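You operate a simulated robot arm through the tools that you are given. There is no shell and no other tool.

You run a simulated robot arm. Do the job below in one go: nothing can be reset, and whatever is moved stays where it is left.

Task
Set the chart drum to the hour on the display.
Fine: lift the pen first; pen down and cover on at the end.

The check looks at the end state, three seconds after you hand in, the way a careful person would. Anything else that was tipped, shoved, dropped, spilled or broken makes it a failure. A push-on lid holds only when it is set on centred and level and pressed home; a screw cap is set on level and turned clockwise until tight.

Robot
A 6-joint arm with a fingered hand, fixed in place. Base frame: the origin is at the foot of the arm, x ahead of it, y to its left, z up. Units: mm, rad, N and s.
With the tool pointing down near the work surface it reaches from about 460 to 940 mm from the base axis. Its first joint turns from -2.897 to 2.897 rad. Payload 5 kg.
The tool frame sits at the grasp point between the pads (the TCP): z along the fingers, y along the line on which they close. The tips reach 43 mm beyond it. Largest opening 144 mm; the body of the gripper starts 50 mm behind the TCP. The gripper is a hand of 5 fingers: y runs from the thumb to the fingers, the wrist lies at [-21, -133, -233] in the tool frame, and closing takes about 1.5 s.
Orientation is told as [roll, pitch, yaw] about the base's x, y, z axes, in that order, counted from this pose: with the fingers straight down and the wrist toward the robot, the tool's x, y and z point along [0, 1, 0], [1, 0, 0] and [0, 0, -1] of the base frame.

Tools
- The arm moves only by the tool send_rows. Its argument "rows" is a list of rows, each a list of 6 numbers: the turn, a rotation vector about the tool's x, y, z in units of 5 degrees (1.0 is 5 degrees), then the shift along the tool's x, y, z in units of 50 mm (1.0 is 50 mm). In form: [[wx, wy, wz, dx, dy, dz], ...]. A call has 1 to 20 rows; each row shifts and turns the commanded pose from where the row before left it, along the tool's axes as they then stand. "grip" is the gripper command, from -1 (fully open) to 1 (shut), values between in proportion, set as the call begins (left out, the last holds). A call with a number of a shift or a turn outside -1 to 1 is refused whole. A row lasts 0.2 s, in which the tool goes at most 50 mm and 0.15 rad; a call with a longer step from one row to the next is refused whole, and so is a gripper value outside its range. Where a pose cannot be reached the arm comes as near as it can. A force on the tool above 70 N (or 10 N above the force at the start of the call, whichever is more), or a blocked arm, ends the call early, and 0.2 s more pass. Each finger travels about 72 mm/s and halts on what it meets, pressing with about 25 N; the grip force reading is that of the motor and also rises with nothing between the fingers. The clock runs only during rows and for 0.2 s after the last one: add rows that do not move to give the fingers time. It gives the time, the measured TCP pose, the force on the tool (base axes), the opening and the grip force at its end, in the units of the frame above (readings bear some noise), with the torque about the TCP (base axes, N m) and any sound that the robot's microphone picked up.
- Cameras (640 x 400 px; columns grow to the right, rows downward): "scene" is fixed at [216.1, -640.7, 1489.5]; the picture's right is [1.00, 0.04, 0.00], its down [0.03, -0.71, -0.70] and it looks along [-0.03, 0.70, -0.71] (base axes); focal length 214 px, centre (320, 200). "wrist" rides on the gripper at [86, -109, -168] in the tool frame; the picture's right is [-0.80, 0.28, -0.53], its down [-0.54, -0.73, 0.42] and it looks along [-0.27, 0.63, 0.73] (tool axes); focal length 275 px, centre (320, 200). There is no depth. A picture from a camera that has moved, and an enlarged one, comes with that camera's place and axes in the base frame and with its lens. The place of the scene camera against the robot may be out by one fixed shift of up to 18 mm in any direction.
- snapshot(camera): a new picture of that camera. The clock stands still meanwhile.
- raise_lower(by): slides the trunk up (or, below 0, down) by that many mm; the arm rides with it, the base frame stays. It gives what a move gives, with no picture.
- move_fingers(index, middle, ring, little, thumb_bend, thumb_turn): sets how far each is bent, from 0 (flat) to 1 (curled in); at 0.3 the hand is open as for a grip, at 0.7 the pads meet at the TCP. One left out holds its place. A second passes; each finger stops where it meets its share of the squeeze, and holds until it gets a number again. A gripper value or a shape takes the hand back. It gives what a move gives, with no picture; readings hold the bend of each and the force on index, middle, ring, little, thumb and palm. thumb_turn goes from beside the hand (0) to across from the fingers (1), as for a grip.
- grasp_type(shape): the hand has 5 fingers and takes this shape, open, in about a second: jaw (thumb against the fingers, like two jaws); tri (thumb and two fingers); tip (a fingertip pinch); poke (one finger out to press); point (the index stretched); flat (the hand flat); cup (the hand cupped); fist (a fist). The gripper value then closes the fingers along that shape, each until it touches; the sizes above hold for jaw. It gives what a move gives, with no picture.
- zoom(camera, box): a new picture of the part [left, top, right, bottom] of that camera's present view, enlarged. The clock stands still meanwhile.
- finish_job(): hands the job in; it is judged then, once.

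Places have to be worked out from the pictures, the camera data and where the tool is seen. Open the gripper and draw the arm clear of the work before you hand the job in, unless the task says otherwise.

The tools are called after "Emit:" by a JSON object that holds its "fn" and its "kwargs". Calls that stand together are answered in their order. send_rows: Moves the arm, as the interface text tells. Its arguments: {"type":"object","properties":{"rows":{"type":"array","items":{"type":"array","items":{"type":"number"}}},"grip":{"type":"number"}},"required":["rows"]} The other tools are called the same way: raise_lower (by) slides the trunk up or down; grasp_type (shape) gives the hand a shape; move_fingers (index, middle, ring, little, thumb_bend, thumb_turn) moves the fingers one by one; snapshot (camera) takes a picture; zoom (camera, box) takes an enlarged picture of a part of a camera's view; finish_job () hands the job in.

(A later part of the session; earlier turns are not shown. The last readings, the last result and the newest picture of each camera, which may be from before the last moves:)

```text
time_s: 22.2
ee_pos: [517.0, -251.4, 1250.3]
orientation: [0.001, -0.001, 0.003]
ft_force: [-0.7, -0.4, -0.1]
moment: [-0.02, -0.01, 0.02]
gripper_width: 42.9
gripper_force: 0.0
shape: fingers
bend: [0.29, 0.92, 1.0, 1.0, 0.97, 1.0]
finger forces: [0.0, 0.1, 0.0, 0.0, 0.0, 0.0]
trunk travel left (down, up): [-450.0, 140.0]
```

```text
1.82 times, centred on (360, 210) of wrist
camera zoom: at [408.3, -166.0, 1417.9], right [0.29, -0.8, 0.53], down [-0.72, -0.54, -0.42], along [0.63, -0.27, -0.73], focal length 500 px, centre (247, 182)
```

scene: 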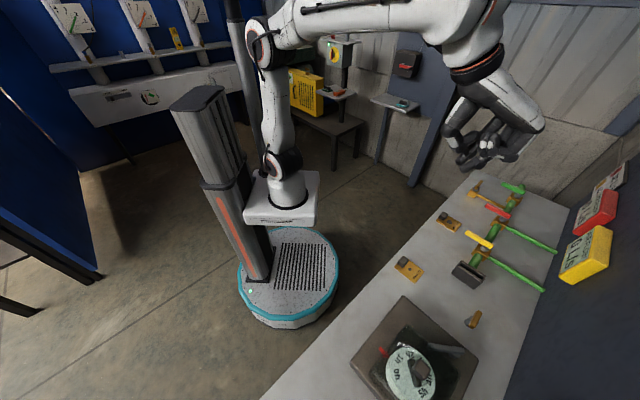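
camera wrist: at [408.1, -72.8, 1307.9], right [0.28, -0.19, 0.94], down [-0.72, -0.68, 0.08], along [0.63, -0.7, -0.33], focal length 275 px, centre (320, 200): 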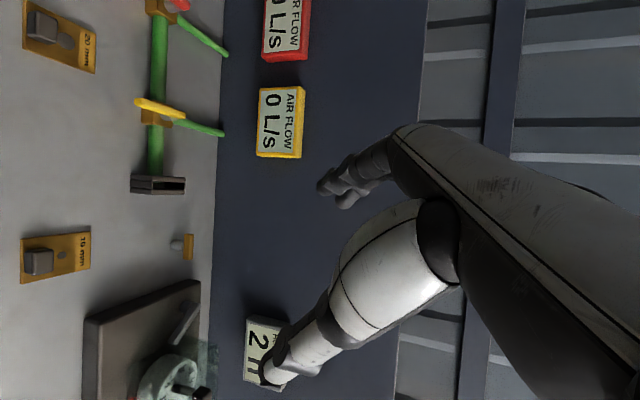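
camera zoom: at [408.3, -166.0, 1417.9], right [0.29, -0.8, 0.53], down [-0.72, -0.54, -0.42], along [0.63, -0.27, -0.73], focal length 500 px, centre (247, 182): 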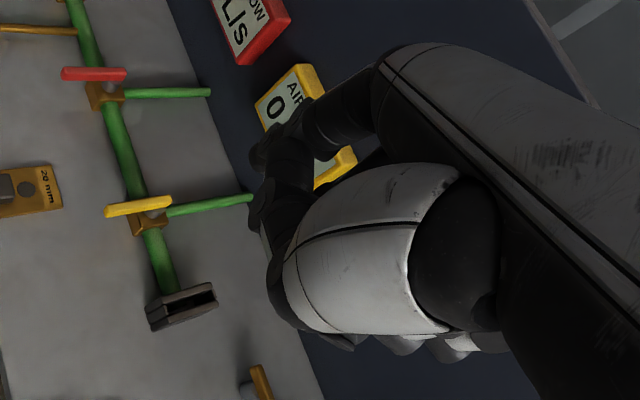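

The index tip sits near tool (12, 82, 41) with everything else curled well above it. I now turn the hand to yaw −135° in the free air so that its bulk will lie on the side of the lever away from the cover.

Emit:
{"fn": "send_rows", "kwargs": {"rows": [[0, 0, 1, 0, 0, 0], [0, 0, 1, 0, 0, 0], [0, 0, 1, 0, 0, 0], [0, 0, 1, 0, 0, 0], [0, 0, 1, 0, 0, 0], [0, 0, 1, 0, 0, 0], [0, 0, 1, 0, 0, 0], [0, 0, 1, 0, 0, 0], [0, 0, 1, 0, 0, 0], [0, 0, 1, 0, 0, 0], [0, 0, 1, 0, 0, 0], [0, 0, 1, 0, 0, 0], [0, 0, 1, 0, 0, 0], [0, 0, 1, 0, 0, 0], [0, 0, 1, 0, 0, 0], [0, 0, 1, 0, 0, 0], [0, 0, 1, 0, 0, 0], [0, 0, 1, 0, 0, 0]]}}

Emit:
{"fn": "send_rows", "kwargs": {"rows": [[0, 0, 1, 0, 0, 0], [0, 0, 1, 0, 0, 0], [0, 0, 1, 0, 0, 0], [0, 0, 1, 0, 0, 0], [0, 0, 1, 0, 0, 0], [0, 0, 1, 0, 0, 0], [0, 0, 1, 0, 0, 0], [0, 0, 1, 0, 0, 0], [0, 0, 1, 0, 0, 0]]}}

Emit:
{"fn": "snapshot", "kwargs": {"camera": "wrist"}}

Emit:
{"fn": "snapshot", "kwargs": {"camera": "scene"}}

```text
time_s: 26.0
ee_pos: [517.6, -251.0, 1250.7]
orientation: [0.0, 0.0, -1.57]
ft_force: [0.2, 0.3, -0.9]
moment: [0.0, 0.0, -0.02]
gripper_width: 43.1
gripper_force: 0.1
shape: fingers
bend: [0.29, 1.0, 1.0, 1.0, 0.97, 1.0]
finger forces: [0.1, 0.0, 0.0, 0.0, 0.1, 0.1]
trunk travel left (down, up): [-450.0, 140.0]
```

```text
time_s: 28.0
ee_pos: [518.0, -251.3, 1250.9]
orientation: [0.0, 0.001, -2.355]
ft_force: [0.0, 0.2, 0.4]
moment: [0.01, 0.0, -0.03]
gripper_width: 42.9
gripper_force: 0.0
shape: fingers
bend: [0.29, 1.0, 1.0, 1.0, 0.97, 1.0]
finger forces: [0.0, 0.0, 0.1, 0.1, 0.1, 0.0]
trunk travel left (down, up): [-450.0, 140.0]
```

```text
taken
camera wrist: at [654.9, -236.0, 1418.1], right [-0.77, 0.36, 0.53], down [0.13, 0.9, -0.42], along [-0.63, -0.25, -0.73], focal length 275 px, centre (320, 200)
```

wrist: 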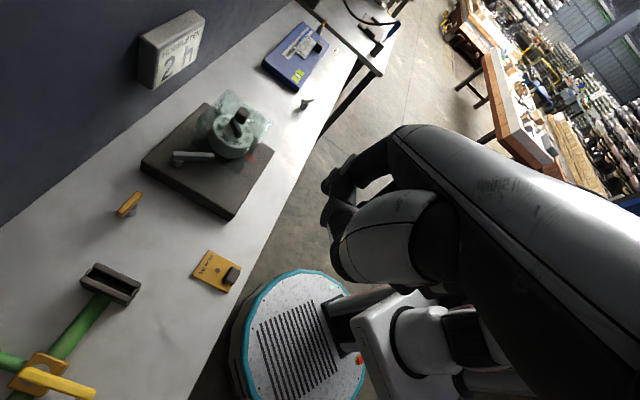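

```text
taken
```

scene: 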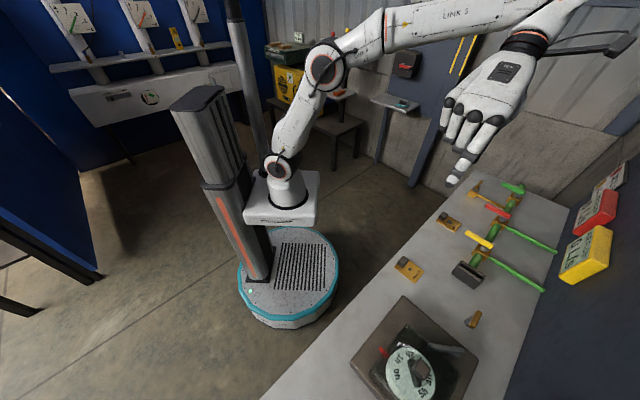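

The yaw −135° pose is reachable and gives a fresh view from the other side. I zoom to refine the lever and cover positions.

Emit:
{"fn": "zoom", "kwargs": {"camera": "wrist", "box": [130, 80, 290, 230]}}

Emit:
{"fn": "zoom", "kwargs": {"camera": "wrist", "box": [150, 80, 280, 180]}}

```text
2.67 times, centred on (210, 155) of wrist
camera zoom: at [654.9, -236.0, 1418.1], right [-0.77, 0.36, 0.53], down [0.13, 0.9, -0.42], along [-0.63, -0.25, -0.73], focal length 734 px, centre (613, 320)
```

zoom: 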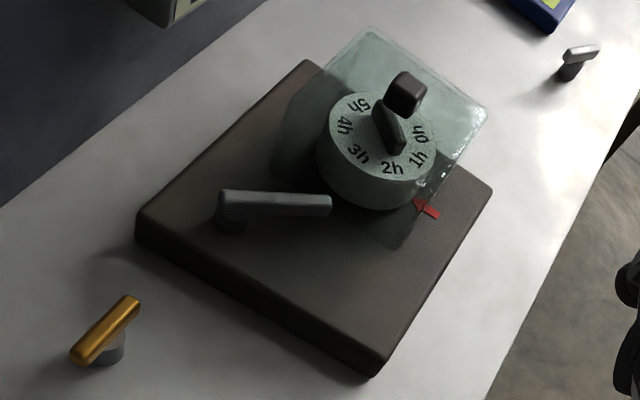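

```text
4.00 times, centred on (215, 130) of wrist
camera zoom: at [654.9, -236.0, 1418.1], right [-0.77, 0.36, 0.53], down [0.13, 0.9, -0.42], along [-0.63, -0.25, -0.73], focal length 1101 px, centre (740, 480)
```

zoom: 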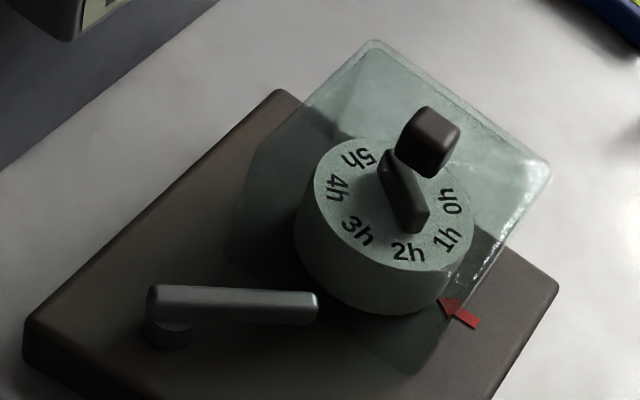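

Refined: post ≈ (515,-541), lever points to 173°, bar z ≈ 930–943; labels are about 49–50° apart and 1h is at the red arrow now, so 2h needs about +50° counter-clockwise. I move the pointing finger above the gap between lever and cover, still above the knob height.

Emit:
{"fn": "send_rows", "kwargs": {"rows": [[0, 0, 0, 0.429, 0.405, 0.4775], [0, 0, 0, 0.429, 0.405, 0.4775], [0, 0, 0, 0.429, 0.405, 0.4775], [0, 0, 0, 0.429, 0.405, 0.4775], [0, 0, 0, 0.429, 0.405, 0.4775], [0, 0, 0, 0.429, 0.405, 0.4775], [0, 0, 0, 0.429, 0.405, 0.4775], [0, 0, 0, 0.429, 0.405, 0.4775], [0, 0, 0, 0, 0, 0]]}}

Emit:
{"fn": "snapshot", "kwargs": {"camera": "wrist"}}

Emit:
{"fn": "zoom", "kwargs": {"camera": "wrist", "box": [220, 100, 400, 260]}}

Emit:
{"fn": "zoom", "kwargs": {"camera": "scene", "box": [350, 270, 520, 400]}}

```text
time_s: 30.0
ee_pos: [524.4, -485.9, 1059.4]
orientation: [0.001, 0.002, -2.354]
ft_force: [0.7, 0.1, 0.5]
moment: [-0.01, 0.01, 0.03]
gripper_width: 43.2
gripper_force: 0.1
shape: fingers
bend: [0.29, 1.0, 1.0, 1.0, 0.97, 1.0]
finger forces: [0.0, 0.0, 0.0, 0.1, 0.1, 0.0]
trunk travel left (down, up): [-450.0, 140.0]
```

```text
taken
camera wrist: at [662.2, -470.3, 1227.0], right [-0.77, 0.36, 0.53], down [0.13, 0.9, -0.42], along [-0.63, -0.26, -0.73], focal length 275 px, centre (320, 200)
```

wrist: 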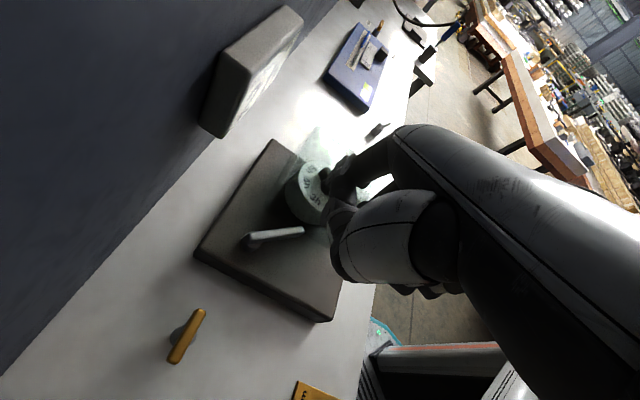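

```text
2.50 times, centred on (310, 180) of wrist
camera zoom: at [662.2, -470.3, 1227.0], right [-0.77, 0.36, 0.53], down [0.13, 0.9, -0.42], along [-0.63, -0.26, -0.73], focal length 688 px, centre (345, 250)
```

zoom: 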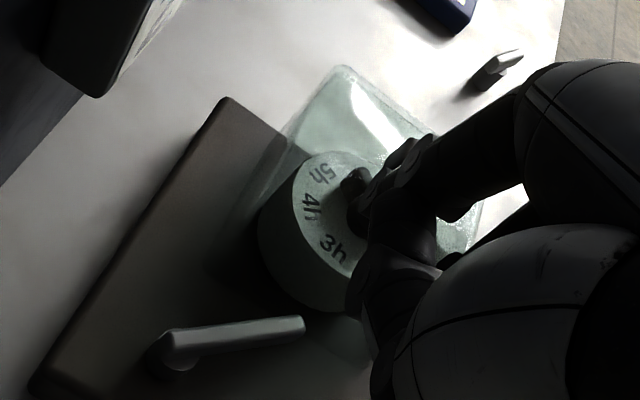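

```text
3.08 times, centred on (435, 335) of scene
camera zoom: at [216.1, -640.7, 1489.5], right [1.0, 0.04, 0.0], down [0.03, -0.71, -0.7], along [-0.03, 0.7, -0.71], focal length 660 px, centre (-34, -215)
```

zoom: 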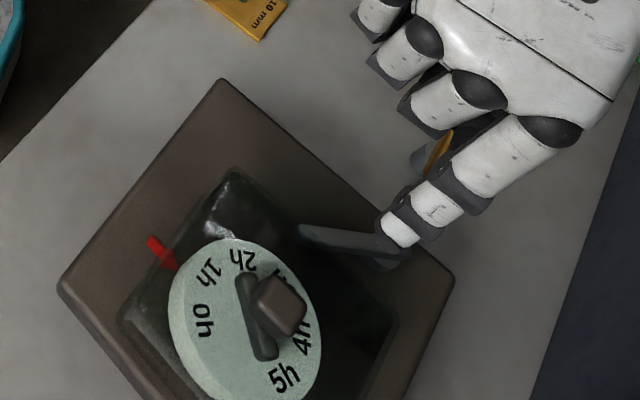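

The index tip is measured near (476,-552), a bit close to the lever for going straight down. I zoom on the finger to get its profile before shifting and descending.

Emit:
{"fn": "zoom", "kwargs": {"camera": "wrist", "box": [300, 130, 420, 230]}}

Emit:
{"fn": "zoom", "kwargs": {"camera": "scene", "box": [410, 290, 510, 370]}}

```text
4.00 times, centred on (360, 180) of wrist
camera zoom: at [662.2, -470.3, 1227.0], right [-0.77, 0.36, 0.53], down [0.13, 0.9, -0.42], along [-0.63, -0.26, -0.73], focal length 1101 px, centre (160, 280)
```

zoom: 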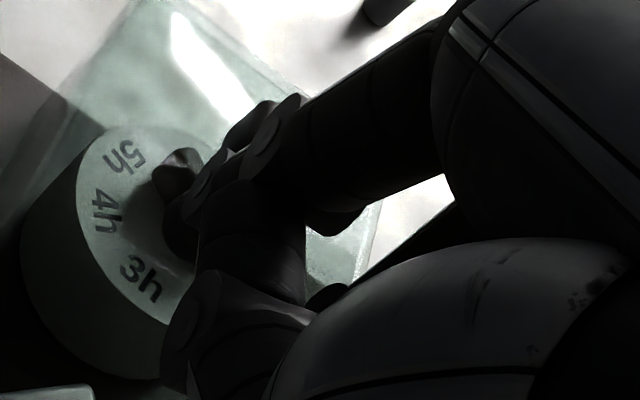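

```text
5.00 times, centred on (460, 330) of scene
camera zoom: at [216.1, -640.7, 1489.5], right [1.0, 0.04, 0.0], down [0.03, -0.71, -0.7], along [-0.03, 0.7, -0.71], focal length 1072 px, centre (-380, -450)
```

zoom: 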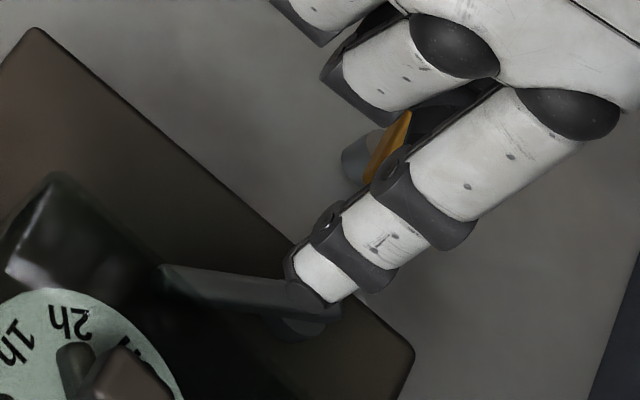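

The finger is close to vertical with the tip at tool y≈80, so the rest of the hand stays off the cover. I shift 5 mm away from the lever and go down to tip z≈950, just above the lever's top, and check.

Emit:
{"fn": "send_rows", "kwargs": {"rows": [[0, 0, 0, 0.062, 0.079, 0], [0, 0, 0, 0, 0, 0.3], [0, 0, 0, 0, 0, 0.3], [0, 0, 0, 0, 0, 0.3], [0, 0, 0, 0, 0, 0.3], [0, 0, 0, 0, 0, 0.15], [0, 0, 0, 0, 0, 0]]}}

Emit:
{"fn": "zoom", "kwargs": {"camera": "scene", "box": [370, 290, 490, 390]}}

Emit:
{"fn": "zoom", "kwargs": {"camera": "wrist", "box": [220, 130, 400, 280]}}

```text
time_s: 31.6
ee_pos: [525.5, -491.2, 991.4]
orientation: [0.0, 0.003, -2.353]
ft_force: [-0.5, 0.4, 0.2]
moment: [-0.02, 0.0, 0.02]
gripper_width: 42.7
gripper_force: 0.1
shape: fingers
bend: [0.29, 1.0, 1.0, 1.0, 0.97, 1.0]
finger forces: [0.1, 0.1, 0.0, 0.1, 0.0, 0.0]
trunk travel left (down, up): [-450.0, 140.0]
```

```text
4.00 times, centred on (430, 340) of scene
camera zoom: at [216.1, -640.7, 1489.5], right [1.0, 0.04, 0.0], down [0.03, -0.71, -0.7], along [-0.03, 0.7, -0.71], focal length 858 px, centre (-120, -360)
```

zoom: 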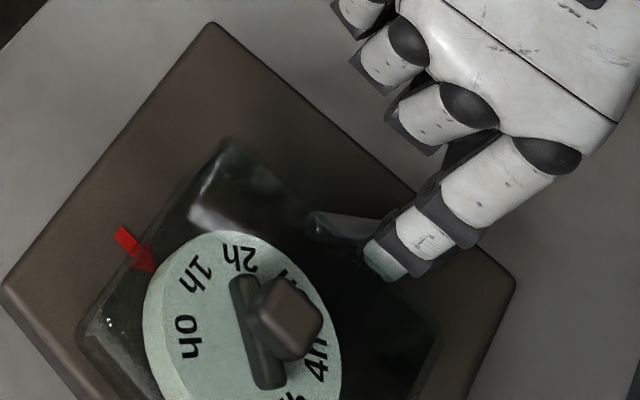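

```text
2.67 times, centred on (310, 205) of wrist
camera zoom: at [661.9, -475.6, 1159.3], right [-0.77, 0.36, 0.53], down [0.13, 0.9, -0.42], along [-0.63, -0.26, -0.73], focal length 734 px, centre (347, 187)
```

zoom: 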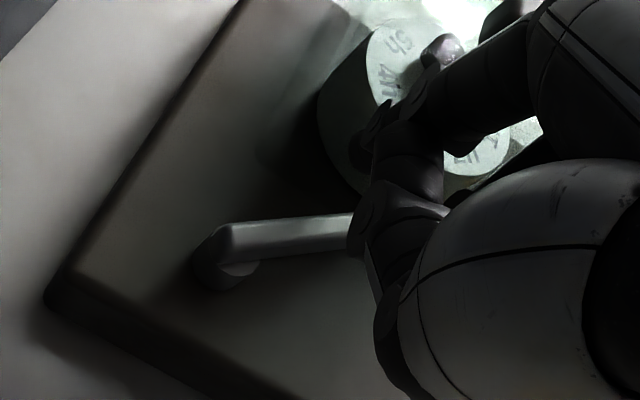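

The fingertip is between lever and cover at about (477,-557), roughly 20 mm off the lever's axis. I go down another 16 mm beside the lever.

Emit:
{"fn": "send_rows", "kwargs": {"rows": [[0, 0, 0, 0, 0, 0.1], [0, 0, 0, 0, 0, 0.1], [0, 0, 0, 0, 0, 0.12], [0, 0, 0, 0, 0, 0]]}}

Emit:
{"fn": "zoom", "kwargs": {"camera": "scene", "box": [370, 290, 490, 390]}}

```text
time_s: 32.6
ee_pos: [525.4, -491.3, 976.6]
orientation: [-0.001, 0.002, -2.352]
ft_force: [0.5, -0.3, -1.2]
moment: [-0.01, 0.0, -0.02]
gripper_width: 42.7
gripper_force: 0.0
shape: fingers
bend: [0.29, 1.0, 1.0, 1.0, 0.97, 1.0]
finger forces: [0.0, 0.0, 0.1, 0.0, 0.0, 0.0]
trunk travel left (down, up): [-450.0, 140.0]
```

```text
4.00 times, centred on (430, 340) of scene
camera zoom: at [216.1, -640.7, 1489.5], right [1.0, 0.04, 0.0], down [0.03, -0.71, -0.7], along [-0.03, 0.7, -0.71], focal length 858 px, centre (-120, -360)
```

zoom: 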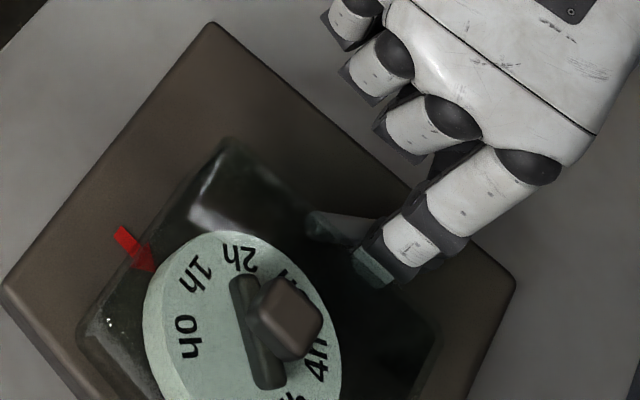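

No contact on the way down. Now I push slowly in +y (away from the cover) by about 12 mm and watch force and lever.

Emit:
{"fn": "send_rows", "kwargs": {"rows": [[0, 0, 0, -0.04, -0.04, 0], [0, 0, 0, -0.04, -0.04, 0], [0, 0, 0, -0.04, -0.04, 0], [0, 0, 0, -0.04, -0.04, 0]]}}

Emit:
{"fn": "zoom", "kwargs": {"camera": "scene", "box": [370, 290, 490, 390]}}

```text
time_s: 33.6
ee_pos: [525.4, -480.1, 975.4]
orientation: [-0.002, 0.0, -2.352]
ft_force: [-0.6, -0.1, 0.2]
moment: [0.0, 0.01, -0.03]
gripper_width: 42.6
gripper_force: 0.3
shape: fingers
bend: [0.29, 1.0, 1.0, 1.0, 0.97, 1.0]
finger forces: [0.1, 0.0, 0.0, 0.0, 0.1, 0.0]
trunk travel left (down, up): [-450.0, 140.0]
```

```text
4.00 times, centred on (430, 340) of scene
camera zoom: at [216.1, -640.7, 1489.5], right [1.0, 0.04, 0.0], down [0.03, -0.71, -0.7], along [-0.03, 0.7, -0.71], focal length 858 px, centre (-120, -360)
```

zoom: 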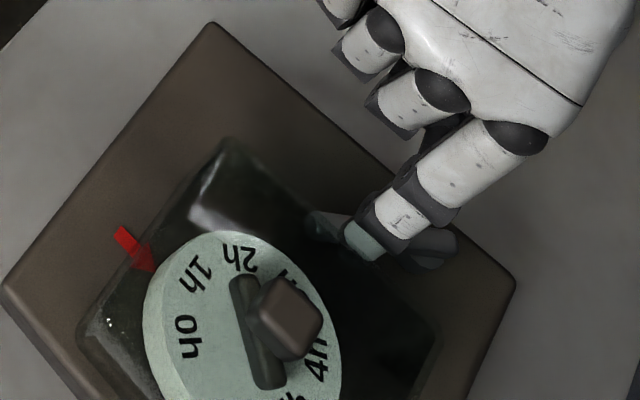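

No contact yet; the lever is still where it was. I go on pushing in small steps.

Emit:
{"fn": "send_rows", "kwargs": {"rows": [[0, 0, 0, -0.03, -0.03, 0], [0, 0, 0, -0.03, -0.03, 0], [0, 0, 0, -0.03, -0.03, 0]]}}

Emit:
{"fn": "zoom", "kwargs": {"camera": "scene", "box": [370, 290, 490, 390]}}

```text
time_s: 34.4
ee_pos: [525.5, -473.4, 975.6]
orientation: [-0.001, 0.002, -2.351]
ft_force: [0.1, -0.1, 0.4]
moment: [-0.03, 0.01, -0.02]
gripper_width: 42.9
gripper_force: 0.4
shape: fingers
bend: [0.29, 1.0, 1.0, 1.0, 0.97, 1.0]
finger forces: [0.5, 0.0, 0.1, 0.0, 0.0, 0.0]
trunk travel left (down, up): [-450.0, 140.0]
```

```text
4.00 times, centred on (430, 340) of scene
camera zoom: at [216.1, -640.7, 1489.5], right [1.0, 0.04, 0.0], down [0.03, -0.71, -0.7], along [-0.03, 0.7, -0.71], focal length 858 px, centre (-120, -360)
```

zoom: 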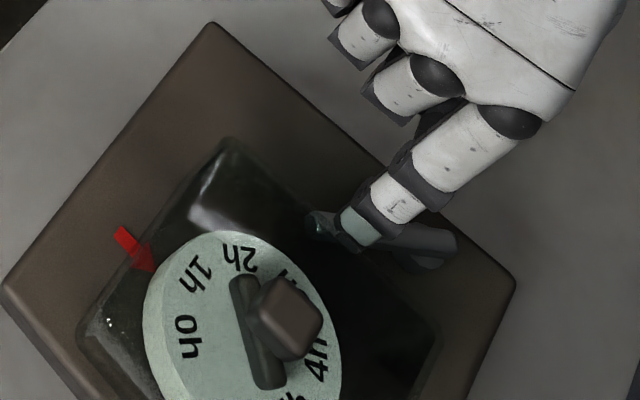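

The finger now overlaps the lever in the picture with almost no force, so it may be riding just over it. I check the wrist view.

Emit:
{"fn": "zoom", "kwargs": {"camera": "wrist", "box": [240, 130, 400, 270]}}

Emit:
{"fn": "zoom", "kwargs": {"camera": "scene", "box": [420, 310, 490, 360]}}

```text
2.86 times, centred on (320, 200) of wrist
camera zoom: at [662.0, -457.8, 1143.6], right [-0.77, 0.36, 0.53], down [0.13, 0.9, -0.42], along [-0.63, -0.26, -0.73], focal length 786 px, centre (320, 200)
```

zoom: 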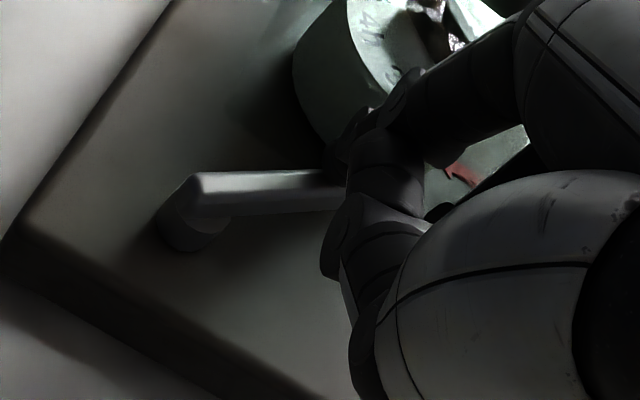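

```text
8.00 times, centred on (455, 335) of scene
camera zoom: at [216.1, -640.7, 1489.5], right [1.0, 0.04, 0.0], down [0.03, -0.71, -0.7], along [-0.03, 0.7, -0.71], focal length 1716 px, centre (-760, -880)
```

zoom: 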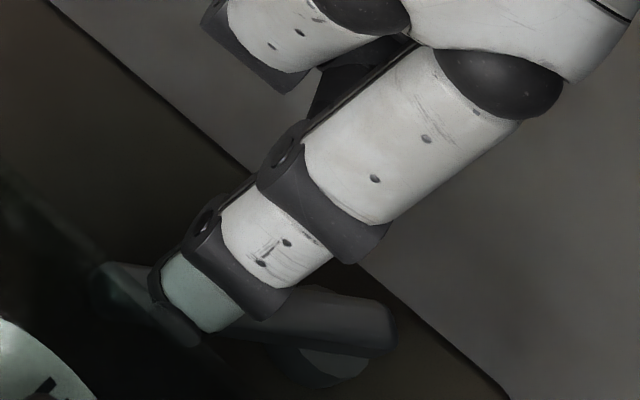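

The tip still looks to be on the drum side of the bar, just at contact. I continue with small steps along +y.

Emit:
{"fn": "send_rows", "kwargs": {"rows": [[0, 0, 0, -0.03, -0.03, 0], [0, 0, 0, -0.03, -0.03, 0], [0, 0, 0, -0.03, -0.03, 0]]}}

Emit:
{"fn": "zoom", "kwargs": {"camera": "scene", "box": [400, 300, 490, 370]}}

```text
time_s: 35.2
ee_pos: [525.3, -465.6, 976.8]
orientation: [0.0, 0.0, -2.353]
ft_force: [0.8, 0.1, 0.2]
moment: [-0.05, 0.04, 0.0]
gripper_width: 43.0
gripper_force: 0.8
shape: fingers
bend: [0.29, 1.0, 1.0, 1.0, 0.97, 1.0]
finger forces: [0.7, 0.0, 0.1, 0.0, 0.1, 0.0]
trunk travel left (down, up): [-450.0, 140.0]
```

```text
5.71 times, centred on (445, 335) of scene
camera zoom: at [216.1, -640.7, 1489.5], right [1.0, 0.04, 0.0], down [0.03, -0.71, -0.7], along [-0.03, 0.7, -0.71], focal length 1226 px, centre (-394, -571)
```

zoom: 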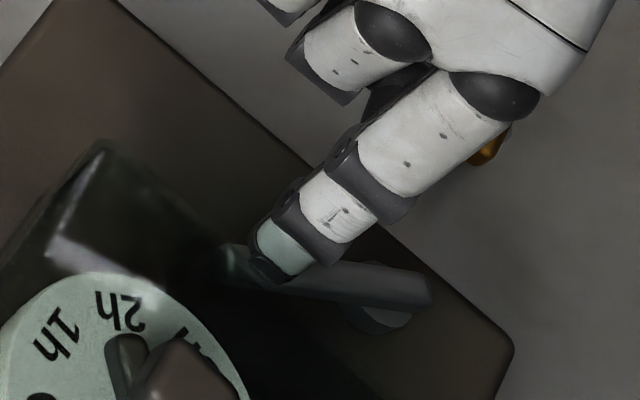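

The finger has passed over the bar (it should now be beyond the lever's axis, yet the lever has not moved), so its tip is higher than I assumed. I go back 26 mm, then down 12 mm more.

Emit:
{"fn": "send_rows", "kwargs": {"rows": [[0, 0, 0, 0.09, 0.09, -0.1], [0, 0, 0, 0.09, 0.09, 0], [0, 0, 0, 0.09, 0.09, 0], [0, 0, 0, 0.1, 0.1, 0], [0, 0, 0, 0, 0, 0.15], [0, 0, 0, 0, 0, 0.2], [0, 0, 0, 0, 0, 0]]}}

Emit:
{"fn": "zoom", "kwargs": {"camera": "scene", "box": [400, 300, 490, 370]}}

Emit:
{"fn": "zoom", "kwargs": {"camera": "wrist", "box": [240, 130, 400, 270]}}

```text
time_s: 36.8
ee_pos: [525.1, -493.3, 962.4]
orientation: [0.001, 0.001, -2.353]
ft_force: [0.3, -0.3, 0.4]
moment: [0.02, 0.01, -0.03]
gripper_width: 42.9
gripper_force: 0.1
shape: fingers
bend: [0.29, 1.0, 1.0, 1.0, 0.97, 1.0]
finger forces: [0.0, 0.1, 0.1, 0.0, 0.0, 0.1]
trunk travel left (down, up): [-450.0, 140.0]
```

```text
5.71 times, centred on (445, 335) of scene
camera zoom: at [216.1, -640.7, 1489.5], right [1.0, 0.04, 0.0], down [0.03, -0.71, -0.7], along [-0.03, 0.7, -0.71], focal length 1226 px, centre (-394, -571)
```

zoom: 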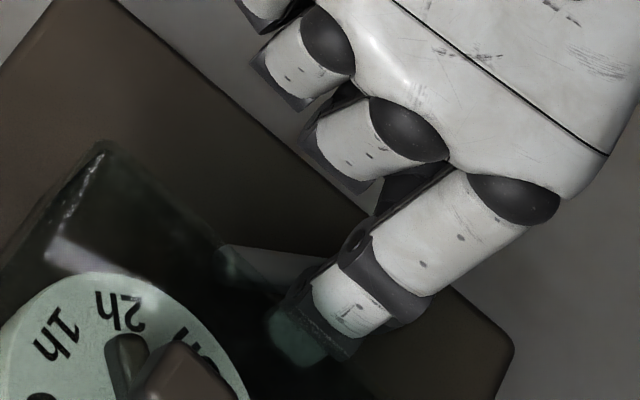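

```text
2.86 times, centred on (320, 200) of wrist
camera zoom: at [662.2, -478.0, 1130.3], right [-0.77, 0.36, 0.53], down [0.13, 0.9, -0.42], along [-0.63, -0.26, -0.73], focal length 786 px, centre (320, 200)
```

zoom: 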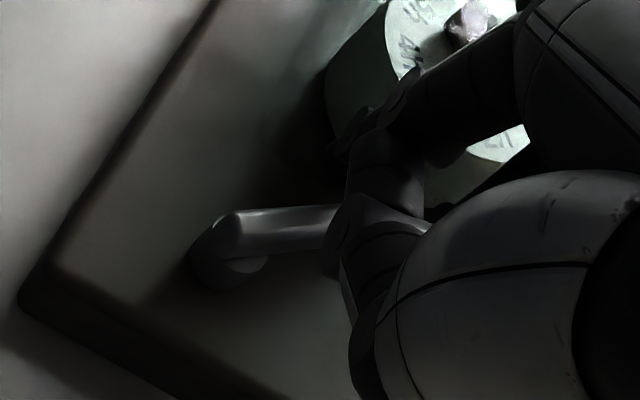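

No contact forces, and the tip is now on the drum side at a lower height. I push +y again in small steps.

Emit:
{"fn": "send_rows", "kwargs": {"rows": [[0, 0, 0, -0.04, -0.04, 0], [0, 0, 0, -0.04, -0.04, 0], [0, 0, 0, -0.04, -0.04, 0], [0, 0, 0, -0.03, -0.03, 0], [0, 0, 0, -0.03, -0.03, 0]]}}

Emit:
{"fn": "zoom", "kwargs": {"camera": "scene", "box": [400, 300, 490, 370]}}

```text
time_s: 38.0
ee_pos: [525.3, -481.1, 962.8]
orientation: [-0.001, 0.001, -2.354]
ft_force: [-0.6, -2.6, 0.2]
moment: [-0.09, 0.04, 0.14]
gripper_width: 43.6
gripper_force: 1.0
shape: fingers
bend: [0.29, 1.0, 1.0, 1.0, 0.97, 1.0]
finger forces: [2.2, 0.1, 0.0, 0.1, 0.1, 0.0]
trunk travel left (down, up): [-450.0, 140.0]
```

```text
5.71 times, centred on (445, 335) of scene
camera zoom: at [216.1, -640.7, 1489.5], right [1.0, 0.04, 0.0], down [0.03, -0.71, -0.7], along [-0.03, 0.7, -0.71], focal length 1226 px, centre (-394, -571)
```

zoom: 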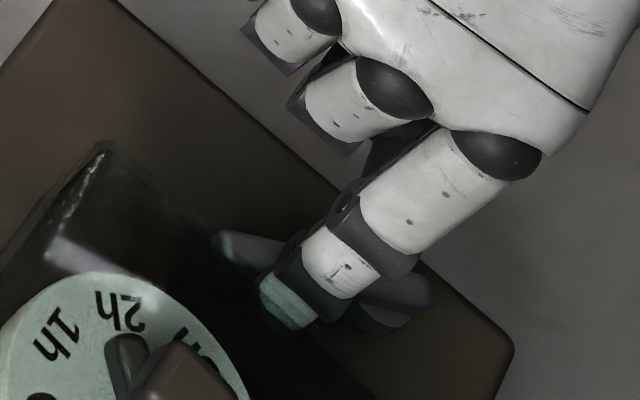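

Contact at about 2.6 N and the lever has begun to turn (its tip moved toward +y). I follow an arc around the post for about 35° more.

Emit:
{"fn": "send_rows", "kwargs": {"rows": [[0, 0, 0, -0.071, -0.071, 0], [0, 0, 0, -0.085, -0.102, 0], [0, 0, 0, -0.066, -0.115, 0], [0, 0, 0, -0.045, -0.124, 0]]}}

Emit:
{"fn": "snapshot", "kwargs": {"camera": "scene"}}

Emit:
{"fn": "zoom", "kwargs": {"camera": "scene", "box": [380, 290, 500, 390]}}

```text
time_s: 39.0
ee_pos: [530.7, -456.8, 962.2]
orientation: [0.0, 0.003, -2.354]
ft_force: [1.0, -0.4, -0.4]
moment: [-0.02, -0.02, -0.01]
gripper_width: 43.2
gripper_force: 0.4
shape: fingers
bend: [0.29, 1.0, 1.0, 1.0, 0.97, 1.0]
finger forces: [0.1, 0.0, 0.0, 0.0, 0.0, 0.0]
trunk travel left (down, up): [-450.0, 140.0]
```

```text
taken
```

scene: 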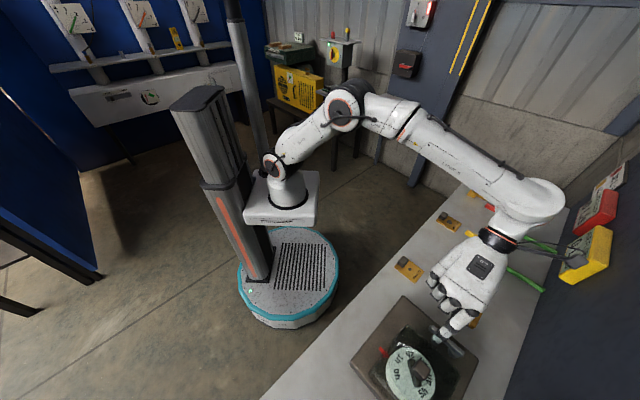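

```text
4.00 times, centred on (440, 340) of scene
camera zoom: at [216.1, -640.7, 1489.5], right [1.0, 0.04, 0.0], down [0.03, -0.71, -0.7], along [-0.03, 0.7, -0.71], focal length 858 px, centre (-160, -360)
```

zoom: 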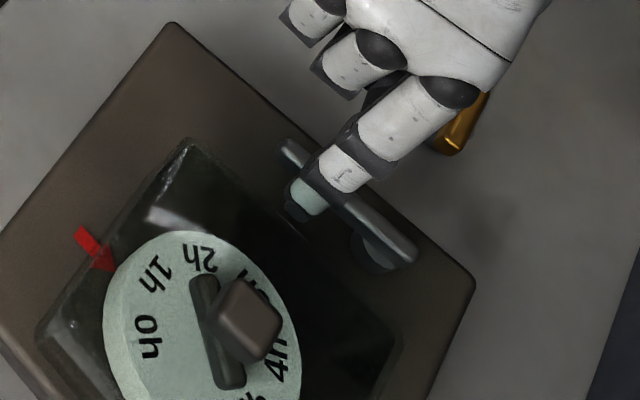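

The lever turned about 40° clockwise (now ≈133°) and the force dropped to zero. I push a little further to find whether it is at a stop.

Emit:
{"fn": "send_rows", "kwargs": {"rows": [[0, 0, 0, -0.012, -0.065, 0], [0, 0, 0, -0.012, -0.065, 0]]}}

Emit:
{"fn": "zoom", "kwargs": {"camera": "scene", "box": [380, 290, 500, 390]}}

```text
time_s: 39.6
ee_pos: [534.4, -453.2, 963.1]
orientation: [-0.001, 0.0, -2.354]
ft_force: [-2.7, -3.7, -0.9]
moment: [-0.04, -0.01, 0.07]
gripper_width: 44.2
gripper_force: 1.9
shape: fingers
bend: [0.28, 1.0, 1.0, 1.0, 0.98, 1.0]
finger forces: [4.3, 0.0, 0.0, 0.0, 0.0, 0.0]
trunk travel left (down, up): [-450.0, 140.0]
```

```text
4.00 times, centred on (440, 340) of scene
camera zoom: at [216.1, -640.7, 1489.5], right [1.0, 0.04, 0.0], down [0.03, -0.71, -0.7], along [-0.03, 0.7, -0.71], focal length 858 px, centre (-160, -360)
```

zoom: 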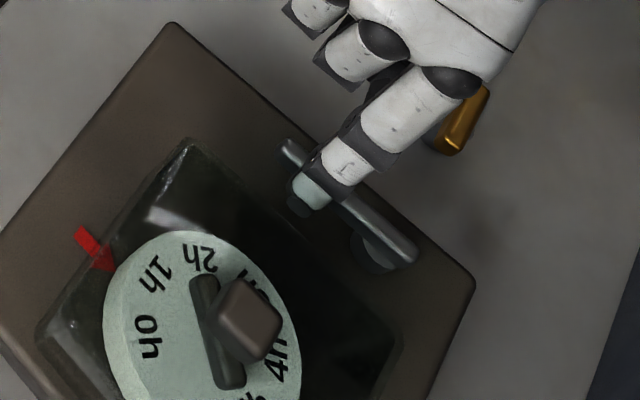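

At 4.6 N the lever no longer moves, which suggests an end stop. One more 2–3 mm nudge to confirm.

Emit:
{"fn": "send_rows", "kwargs": {"rows": [[0, 0, 0, 0, -0.05, 0]]}}

Emit:
{"fn": "zoom", "kwargs": {"camera": "scene", "box": [380, 290, 500, 390]}}

```text
time_s: 40.0
ee_pos: [535.2, -450.5, 963.1]
orientation: [0.0, 0.002, -2.354]
ft_force: [-4.2, -6.5, -2.1]
moment: [-0.06, 0.0, 0.03]
gripper_width: 45.4
gripper_force: 3.5
shape: fingers
bend: [0.27, 1.0, 1.0, 1.0, 0.98, 1.0]
finger forces: [6.1, 0.0, 0.0, 0.0, 0.1, 0.1]
trunk travel left (down, up): [-450.0, 140.0]
```

```text
4.00 times, centred on (440, 340) of scene
camera zoom: at [216.1, -640.7, 1489.5], right [1.0, 0.04, 0.0], down [0.03, -0.71, -0.7], along [-0.03, 0.7, -0.71], focal length 858 px, centre (-160, -360)
```

zoom: 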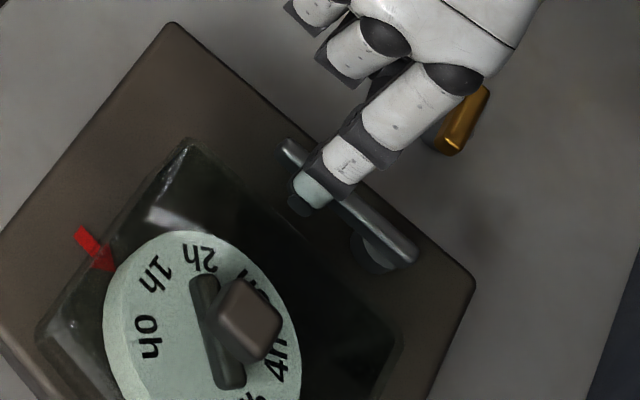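

The stop is confirmed: the lever now points at −e1 (≈135°), about 40° from the pen-down position at ≈173–175°. I back the finger off the lever and rise straight up.

Emit:
{"fn": "send_rows", "kwargs": {"rows": [[0, 0, 0, 0, 0.12, 0], [0, 0, 0, 0, 0.1, 0], [0, 0, 0, 0, 0, -0.5], [0, 0, 0, 0, 0, -0.8], [0, 0, 0, 0, 0, -0.8], [0, 0, 0, 0, 0, -0.8], [0, 0, 0, -0.5, -0.5, -0.6], [0, 0, 0, -0.5, -0.5, -0.6], [0, 0, 0, 0, 0, 0]]}}

Emit:
{"fn": "zoom", "kwargs": {"camera": "scene", "box": [330, 270, 520, 400]}}

Emit:
{"fn": "snapshot", "kwargs": {"camera": "wrist"}}

```text
time_s: 42.0
ee_pos: [527.7, -384.4, 1167.7]
orientation: [0.001, -0.001, -2.354]
ft_force: [0.0, 0.4, -1.0]
moment: [0.0, 0.01, -0.01]
gripper_width: 44.1
gripper_force: 0.1
shape: fingers
bend: [0.29, 1.0, 1.0, 1.0, 0.98, 1.0]
finger forces: [0.0, 0.0, 0.1, 0.0, 0.0, 0.0]
trunk travel left (down, up): [-450.0, 140.0]
```

```text
3.08 times, centred on (425, 335) of scene
camera zoom: at [216.1, -640.7, 1489.5], right [1.0, 0.04, 0.0], down [0.03, -0.71, -0.7], along [-0.03, 0.7, -0.71], focal length 660 px, centre (-3, -215)
```

zoom: 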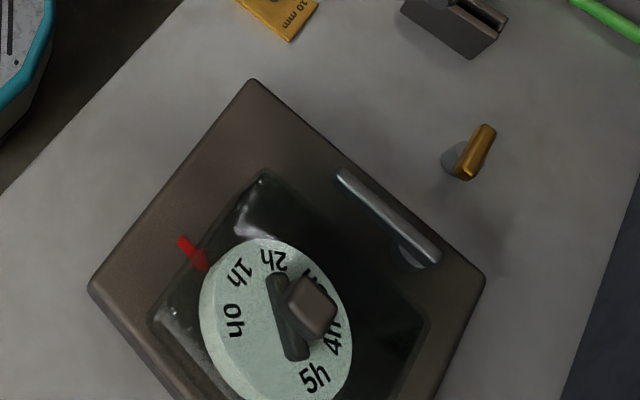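

```text
taken
camera wrist: at [664.7, -370.4, 1336.0], right [-0.77, 0.36, 0.53], down [0.13, 0.9, -0.42], along [-0.63, -0.26, -0.73], focal length 275 px, centre (320, 200)
```

wrist: 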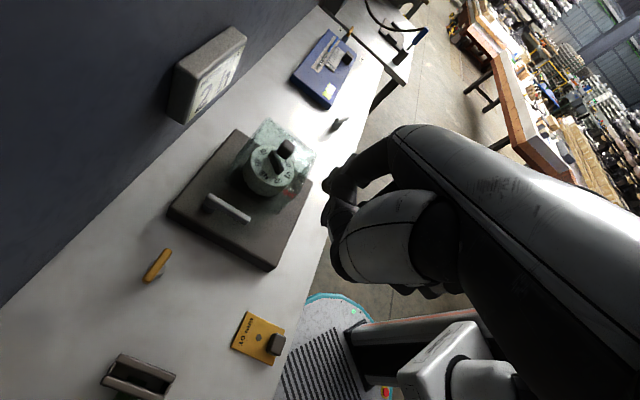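

The lever is parked at its lifted stop and the recorder has not shifted. Next is the cover: I take the "tri" shape, turn back to yaw −45°, and go above the knob.

Emit:
{"fn": "grasp_type", "kwargs": {"shape": "tri"}}

Emit:
{"fn": "send_rows", "kwargs": {"rows": [[0, 0, -1, 0, 0, 0], [0, 0, -1, 0, 0, 0], [0, 0, -1, 0, 0, 0], [0, 0, -1, 0, 0, 0], [0, 0, -1, 0, 0, 0], [0, 0, -1, 0, 0, 0], [0, 0, -1, 0, 0, 0], [0, 0, -1, 0, 0, 0], [0, 0, -1, 0, 0, 0], [0, 0, -1, 0, 0, 0], [0, 0, -1, 0, 0, 0], [0, 0, -1, 0, 0, 0], [0, 0, -1, 0, 0, 0], [0, 0, -1, 0, 0, 0], [0, 0, -1, 0, 0, 0], [0, 0, -1, 0, 0, 0], [0, 0, -1, 0, 0, 0], [0, 0, -1, 0, 0, 0], [0, 0, 0, 0, 0, 0]]}}

Emit:
{"fn": "snapshot", "kwargs": {"camera": "wrist"}}

```text
time_s: 42.9
ee_pos: [528.7, -385.4, 1169.3]
orientation: [0.002, 0.002, -2.353]
ft_force: [-0.5, -0.2, 0.1]
moment: [0.02, 0.04, -0.03]
gripper_width: 143.5
gripper_force: 0.1
shape: tri
bend: [0.3, 0.3, 0.99, 0.99, 0.3, 0.98]
finger forces: [0.0, 0.1, 0.1, 0.0, 0.0, 0.0]
trunk travel left (down, up): [-450.0, 140.0]
```

```text
time_s: 46.9
ee_pos: [526.9, -386.1, 1168.1]
orientation: [0.001, -0.002, -0.781]
ft_force: [0.2, 0.4, 0.2]
moment: [0.01, -0.03, 0.01]
gripper_width: 143.8
gripper_force: 0.0
shape: tri
bend: [0.3, 0.3, 0.99, 0.99, 0.3, 0.98]
finger forces: [0.0, 0.1, 0.0, 0.0, 0.0, 0.0]
trunk travel left (down, up): [-450.0, 140.0]
```

```text
taken
camera wrist: at [510.2, -250.2, 1335.8], right [-0.36, -0.77, 0.53], down [-0.9, 0.13, -0.42], along [0.26, -0.63, -0.73], focal length 275 px, centre (320, 200)
```

wrist: 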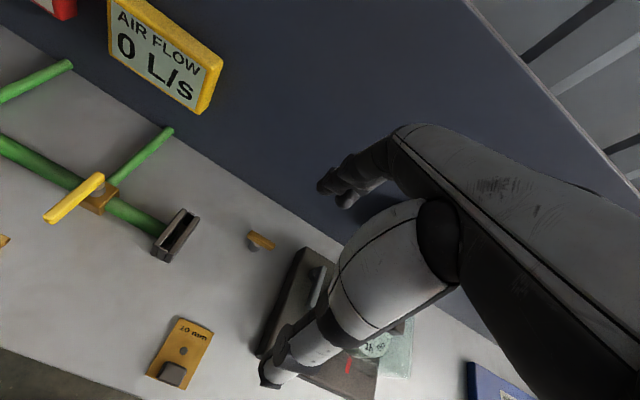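

I sweep over to the right-hand part of the bench at safe height to look at the free space where the cover can be set down.

Emit:
{"fn": "send_rows", "kwargs": {"rows": [[0, 0, 0, -0.836, 0.109, 0.036], [0, 0, 0, -0.836, 0.109, 0.036], [0, 0, 0, -0.836, 0.109, 0.036], [0, 0, 0, -0.836, 0.109, 0.036], [0, 0, 0, -0.836, 0.109, 0.036], [0, 0, 0, -0.836, 0.109, 0.036], [0, 0, 0, -0.836, 0.109, 0.036], [0, 0, 0, -0.836, 0.109, 0.036], [0, 0, 0, -0.836, 0.109, 0.036], [0, 0, 0, -0.836, 0.109, 0.036], [0, 0, 0, 0, 0, 0]]}}

Emit:
{"fn": "snapshot", "kwargs": {"camera": "wrist"}}

Emit:
{"fn": "zoom", "kwargs": {"camera": "wrist", "box": [0, 80, 320, 280]}}

```text
time_s: 49.3
ee_pos: [270.2, -722.1, 1150.4]
orientation: [0.002, 0.0, -0.781]
ft_force: [-0.1, -0.3, 0.1]
moment: [0.02, -0.01, 0.01]
gripper_width: 143.8
gripper_force: 0.1
shape: tri
bend: [0.3, 0.3, 0.99, 0.99, 0.3, 0.98]
finger forces: [0.0, 0.1, 0.1, 0.0, 0.0, 0.1]
trunk travel left (down, up): [-450.0, 140.0]
```

```text
taken
camera wrist: at [254.2, -585.8, 1318.2], right [-0.36, -0.77, 0.53], down [-0.9, 0.13, -0.42], along [0.26, -0.63, -0.73], focal length 275 px, centre (320, 200)
```

wrist: 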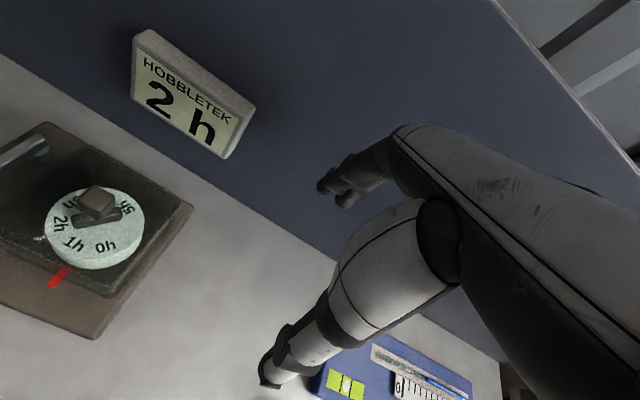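

```text
2.00 times, centred on (160, 180) of wrist
camera zoom: at [254.2, -585.8, 1318.2], right [-0.36, -0.77, 0.53], down [-0.9, 0.13, -0.42], along [0.26, -0.63, -0.73], focal length 551 px, centre (640, 240)
```

zoom: 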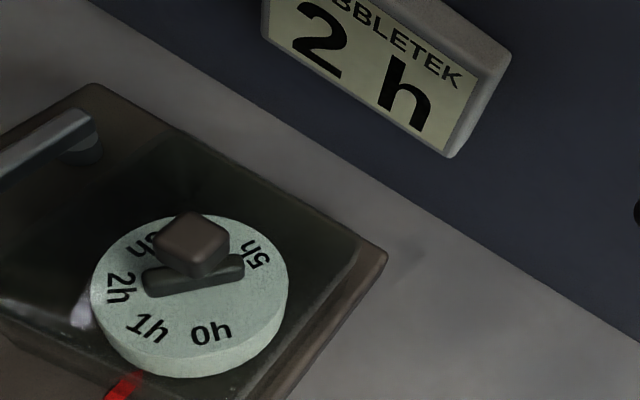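

The bench between the plate (edge at e2≈198) and the blue gauge (e2≈510) is free. The knob is a ~20 mm cube aligned with the plate, top centre ≈ (402.5,-590,1010). I move above it.

Emit:
{"fn": "send_rows", "kwargs": {"rows": [[0, 0, 0.05, 0.748, 0.005, 0.24], [0, 0, 0, 0.748, 0.005, 0.24], [0, 0, 0, 0.748, 0.005, 0.24], [0, 0, 0, 0.748, 0.005, 0.24], [0, 0, 0, 0.748, 0.005, 0.24], [0, 0, 0, 0, 0, 0]]}}

Emit:
{"fn": "snapshot", "kwargs": {"camera": "wrist"}}

Emit:
{"fn": "zoom", "kwargs": {"camera": "scene", "box": [330, 280, 500, 400]}}

```text
time_s: 50.7
ee_pos: [404.2, -589.5, 1090.1]
orientation: [-0.002, 0.001, -0.787]
ft_force: [-0.3, -0.1, -0.2]
moment: [-0.02, 0.05, 0.04]
gripper_width: 144.0
gripper_force: 0.0
shape: tri
bend: [0.3, 0.3, 0.99, 0.99, 0.3, 0.97]
finger forces: [0.0, 0.0, 0.1, 0.0, 0.0, 0.0]
trunk travel left (down, up): [-450.0, 140.0]
```

```text
taken
camera wrist: at [388.8, -453.1, 1257.0], right [-0.36, -0.76, 0.53], down [-0.9, 0.13, -0.42], along [0.25, -0.63, -0.73], focal length 275 px, centre (320, 200)
```

wrist: 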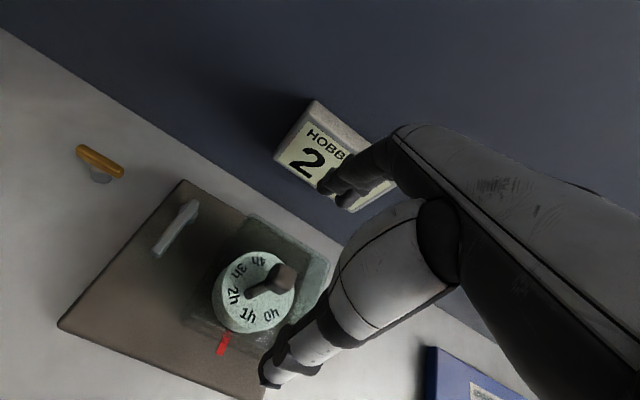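

```text
3.33 times, centred on (415, 340) of scene
camera zoom: at [216.1, -640.7, 1489.5], right [1.0, 0.04, 0.0], down [0.03, -0.71, -0.7], along [-0.03, 0.7, -0.71], focal length 715 px, centre (3, -267)
```

zoom: 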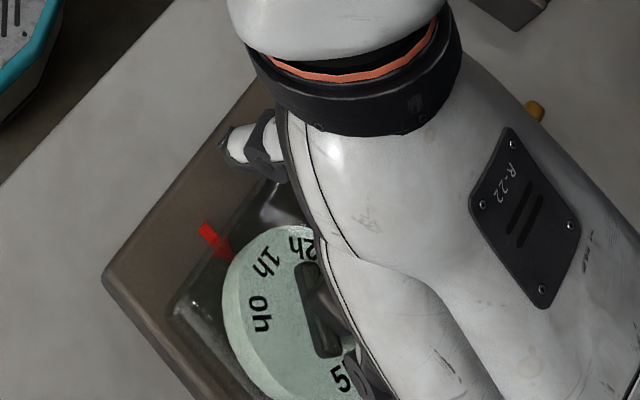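

The thumb tip is at tool (1,−91,35) and the pinch centre is over the knob. I go down to TCP z≈1032, which should put the closing tips just above the cover's top around the knob.

Emit:
{"fn": "send_rows", "kwargs": {"rows": [[0, 0, 0, -0.02, 0, 0.29], [0, 0, 0, 0, 0, 0.29], [0, 0, 0, 0, 0, 0.29], [0, 0, 0, 0, 0, 0.29], [0, 0, 0, 0, 0, 0]]}}

Emit:
{"fn": "snapshot", "kwargs": {"camera": "wrist"}}

Emit:
{"fn": "zoom", "kwargs": {"camera": "wrist", "box": [200, 180, 400, 360]}}

```text
time_s: 51.9
ee_pos: [405.3, -591.0, 1032.0]
orientation: [0.002, -0.001, -0.787]
ft_force: [0.1, -0.3, 0.5]
moment: [0.03, -0.04, 0.0]
gripper_width: 143.9
gripper_force: 0.1
shape: tri
bend: [0.3, 0.3, 0.99, 0.99, 0.3, 0.97]
finger forces: [0.0, 0.0, 0.0, 0.0, 0.1, 0.0]
trunk travel left (down, up): [-450.0, 140.0]
```

```text
taken
camera wrist: at [387.4, -454.4, 1199.2], right [-0.36, -0.76, 0.53], down [-0.9, 0.13, -0.42], along [0.25, -0.63, -0.73], focal length 275 px, centre (320, 200)
```

wrist: 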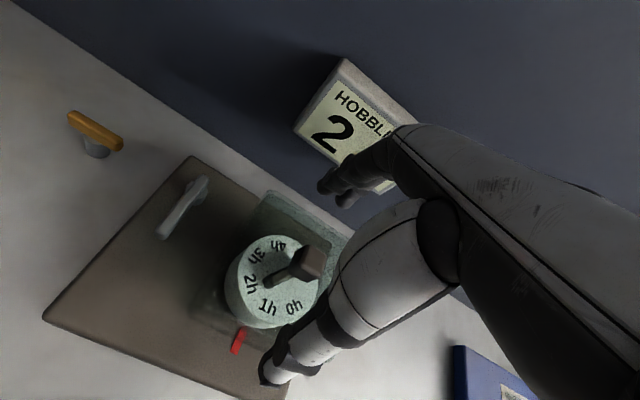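

```text
2.22 times, centred on (300, 270) of wrist
camera zoom: at [387.4, -454.4, 1199.2], right [-0.36, -0.76, 0.53], down [-0.9, 0.13, -0.42], along [0.25, -0.63, -0.73], focal length 612 px, centre (364, 44)
```

zoom: 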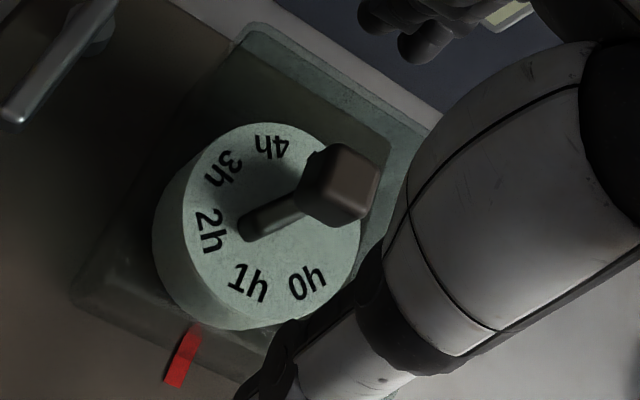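

The knob centre projects to tool (−1,−1,34): nicely centred. I close the tri pinch on it.

Emit:
{"fn": "send_rows", "kwargs": {"rows": [[0, 0, 0, 0, 0, 0], [0, 0, 0, 0, 0, 0], [0, 0, 0, 0, 0, 0], [0, 0, 0, 0, 0, 0], [0, 0, 0, 0, 0, 0], [0, 0, 0, 0, 0, 0], [0, 0, 0, 0, 0, 0], [0, 0, 0, 0, 0, 0], [0, 0, 0, 0, 0, 0]], "grip": 1}}

Emit:
{"fn": "zoom", "kwargs": {"camera": "wrist", "box": [200, 180, 400, 360]}}

Emit:
{"fn": "zoom", "kwargs": {"camera": "scene", "box": [330, 280, 500, 400]}}

```text
time_s: 53.9
ee_pos: [404.1, -590.5, 1031.8]
orientation: [0.0, 0.001, -0.785]
ft_force: [-0.5, -0.3, 0.0]
moment: [-0.01, -0.01, 0.0]
gripper_width: 19.1
gripper_force: 24.8
shape: tri
bend: [0.72, 0.65, 1.0, 1.0, 0.74, 1.0]
finger forces: [10.8, 10.7, 0.1, 0.1, 21.8, 0.1]
trunk travel left (down, up): [-450.0, 140.0]
```

```text
2.22 times, centred on (300, 270) of wrist
camera zoom: at [387.5, -454.4, 1199.3], right [-0.36, -0.76, 0.53], down [-0.9, 0.13, -0.42], along [0.25, -0.63, -0.73], focal length 612 px, centre (364, 44)
```

zoom: 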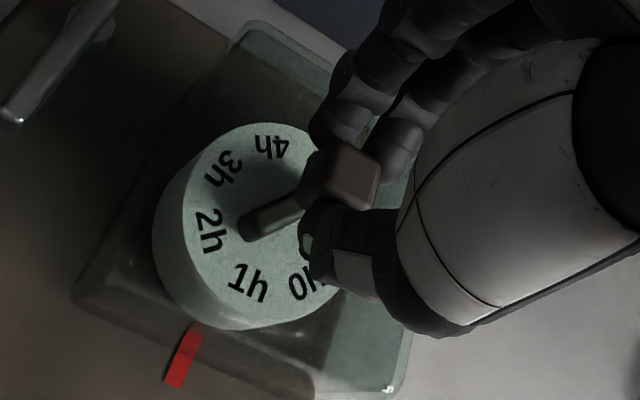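

```text
3.33 times, centred on (415, 340) of scene
camera zoom: at [216.1, -640.7, 1489.5], right [1.0, 0.04, 0.0], down [0.03, -0.71, -0.7], along [-0.03, 0.7, -0.71], focal length 715 px, centre (3, -267)
```

zoom: 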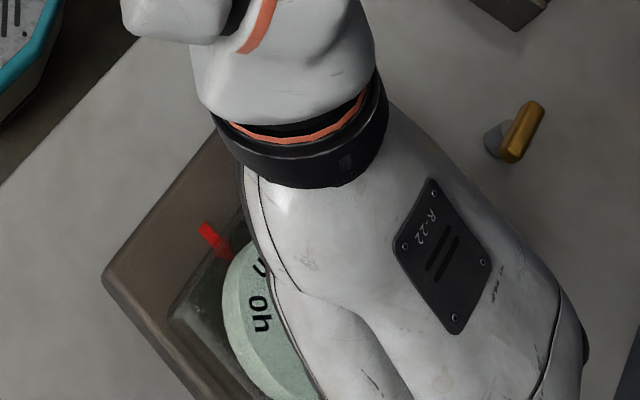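

The knob is held (19 mm, ~22 N squeeze). I lift gently and watch the force.

Emit:
{"fn": "send_rows", "kwargs": {"rows": [[0, 0, 0, 0, 0, -0.05], [0, 0, 0, 0, 0, -0.05], [0, 0, 0, 0, 0, -0.05], [0, 0, 0, 0, 0, -0.05]]}}

Emit:
{"fn": "zoom", "kwargs": {"camera": "wrist", "box": [160, 160, 400, 360]}}

```text
time_s: 54.9
ee_pos: [404.5, -591.9, 1041.1]
orientation: [0.001, -0.001, -0.788]
ft_force: [0.3, -0.2, -1.0]
moment: [0.02, -0.02, 0.01]
gripper_width: 18.9
gripper_force: 24.7
shape: tri
bend: [0.72, 0.65, 1.0, 1.0, 0.74, 1.0]
finger forces: [10.8, 10.8, 0.0, 0.0, 22.0, 0.0]
trunk travel left (down, up): [-450.0, 140.0]
```

```text
2.00 times, centred on (280, 260) of wrist
camera zoom: at [387.4, -454.5, 1209.5], right [-0.36, -0.76, 0.53], down [-0.9, 0.13, -0.42], along [0.25, -0.63, -0.73], focal length 551 px, centre (400, 80)
```

zoom: 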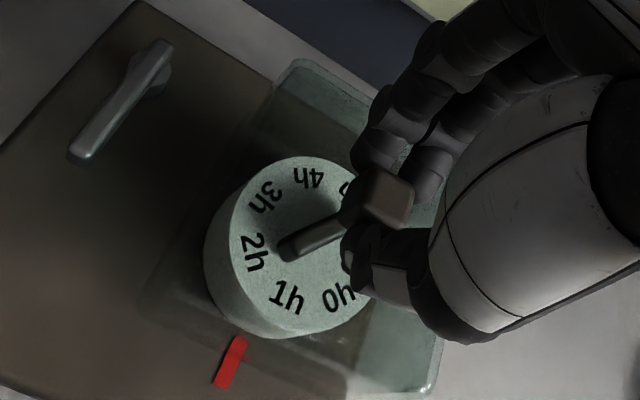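

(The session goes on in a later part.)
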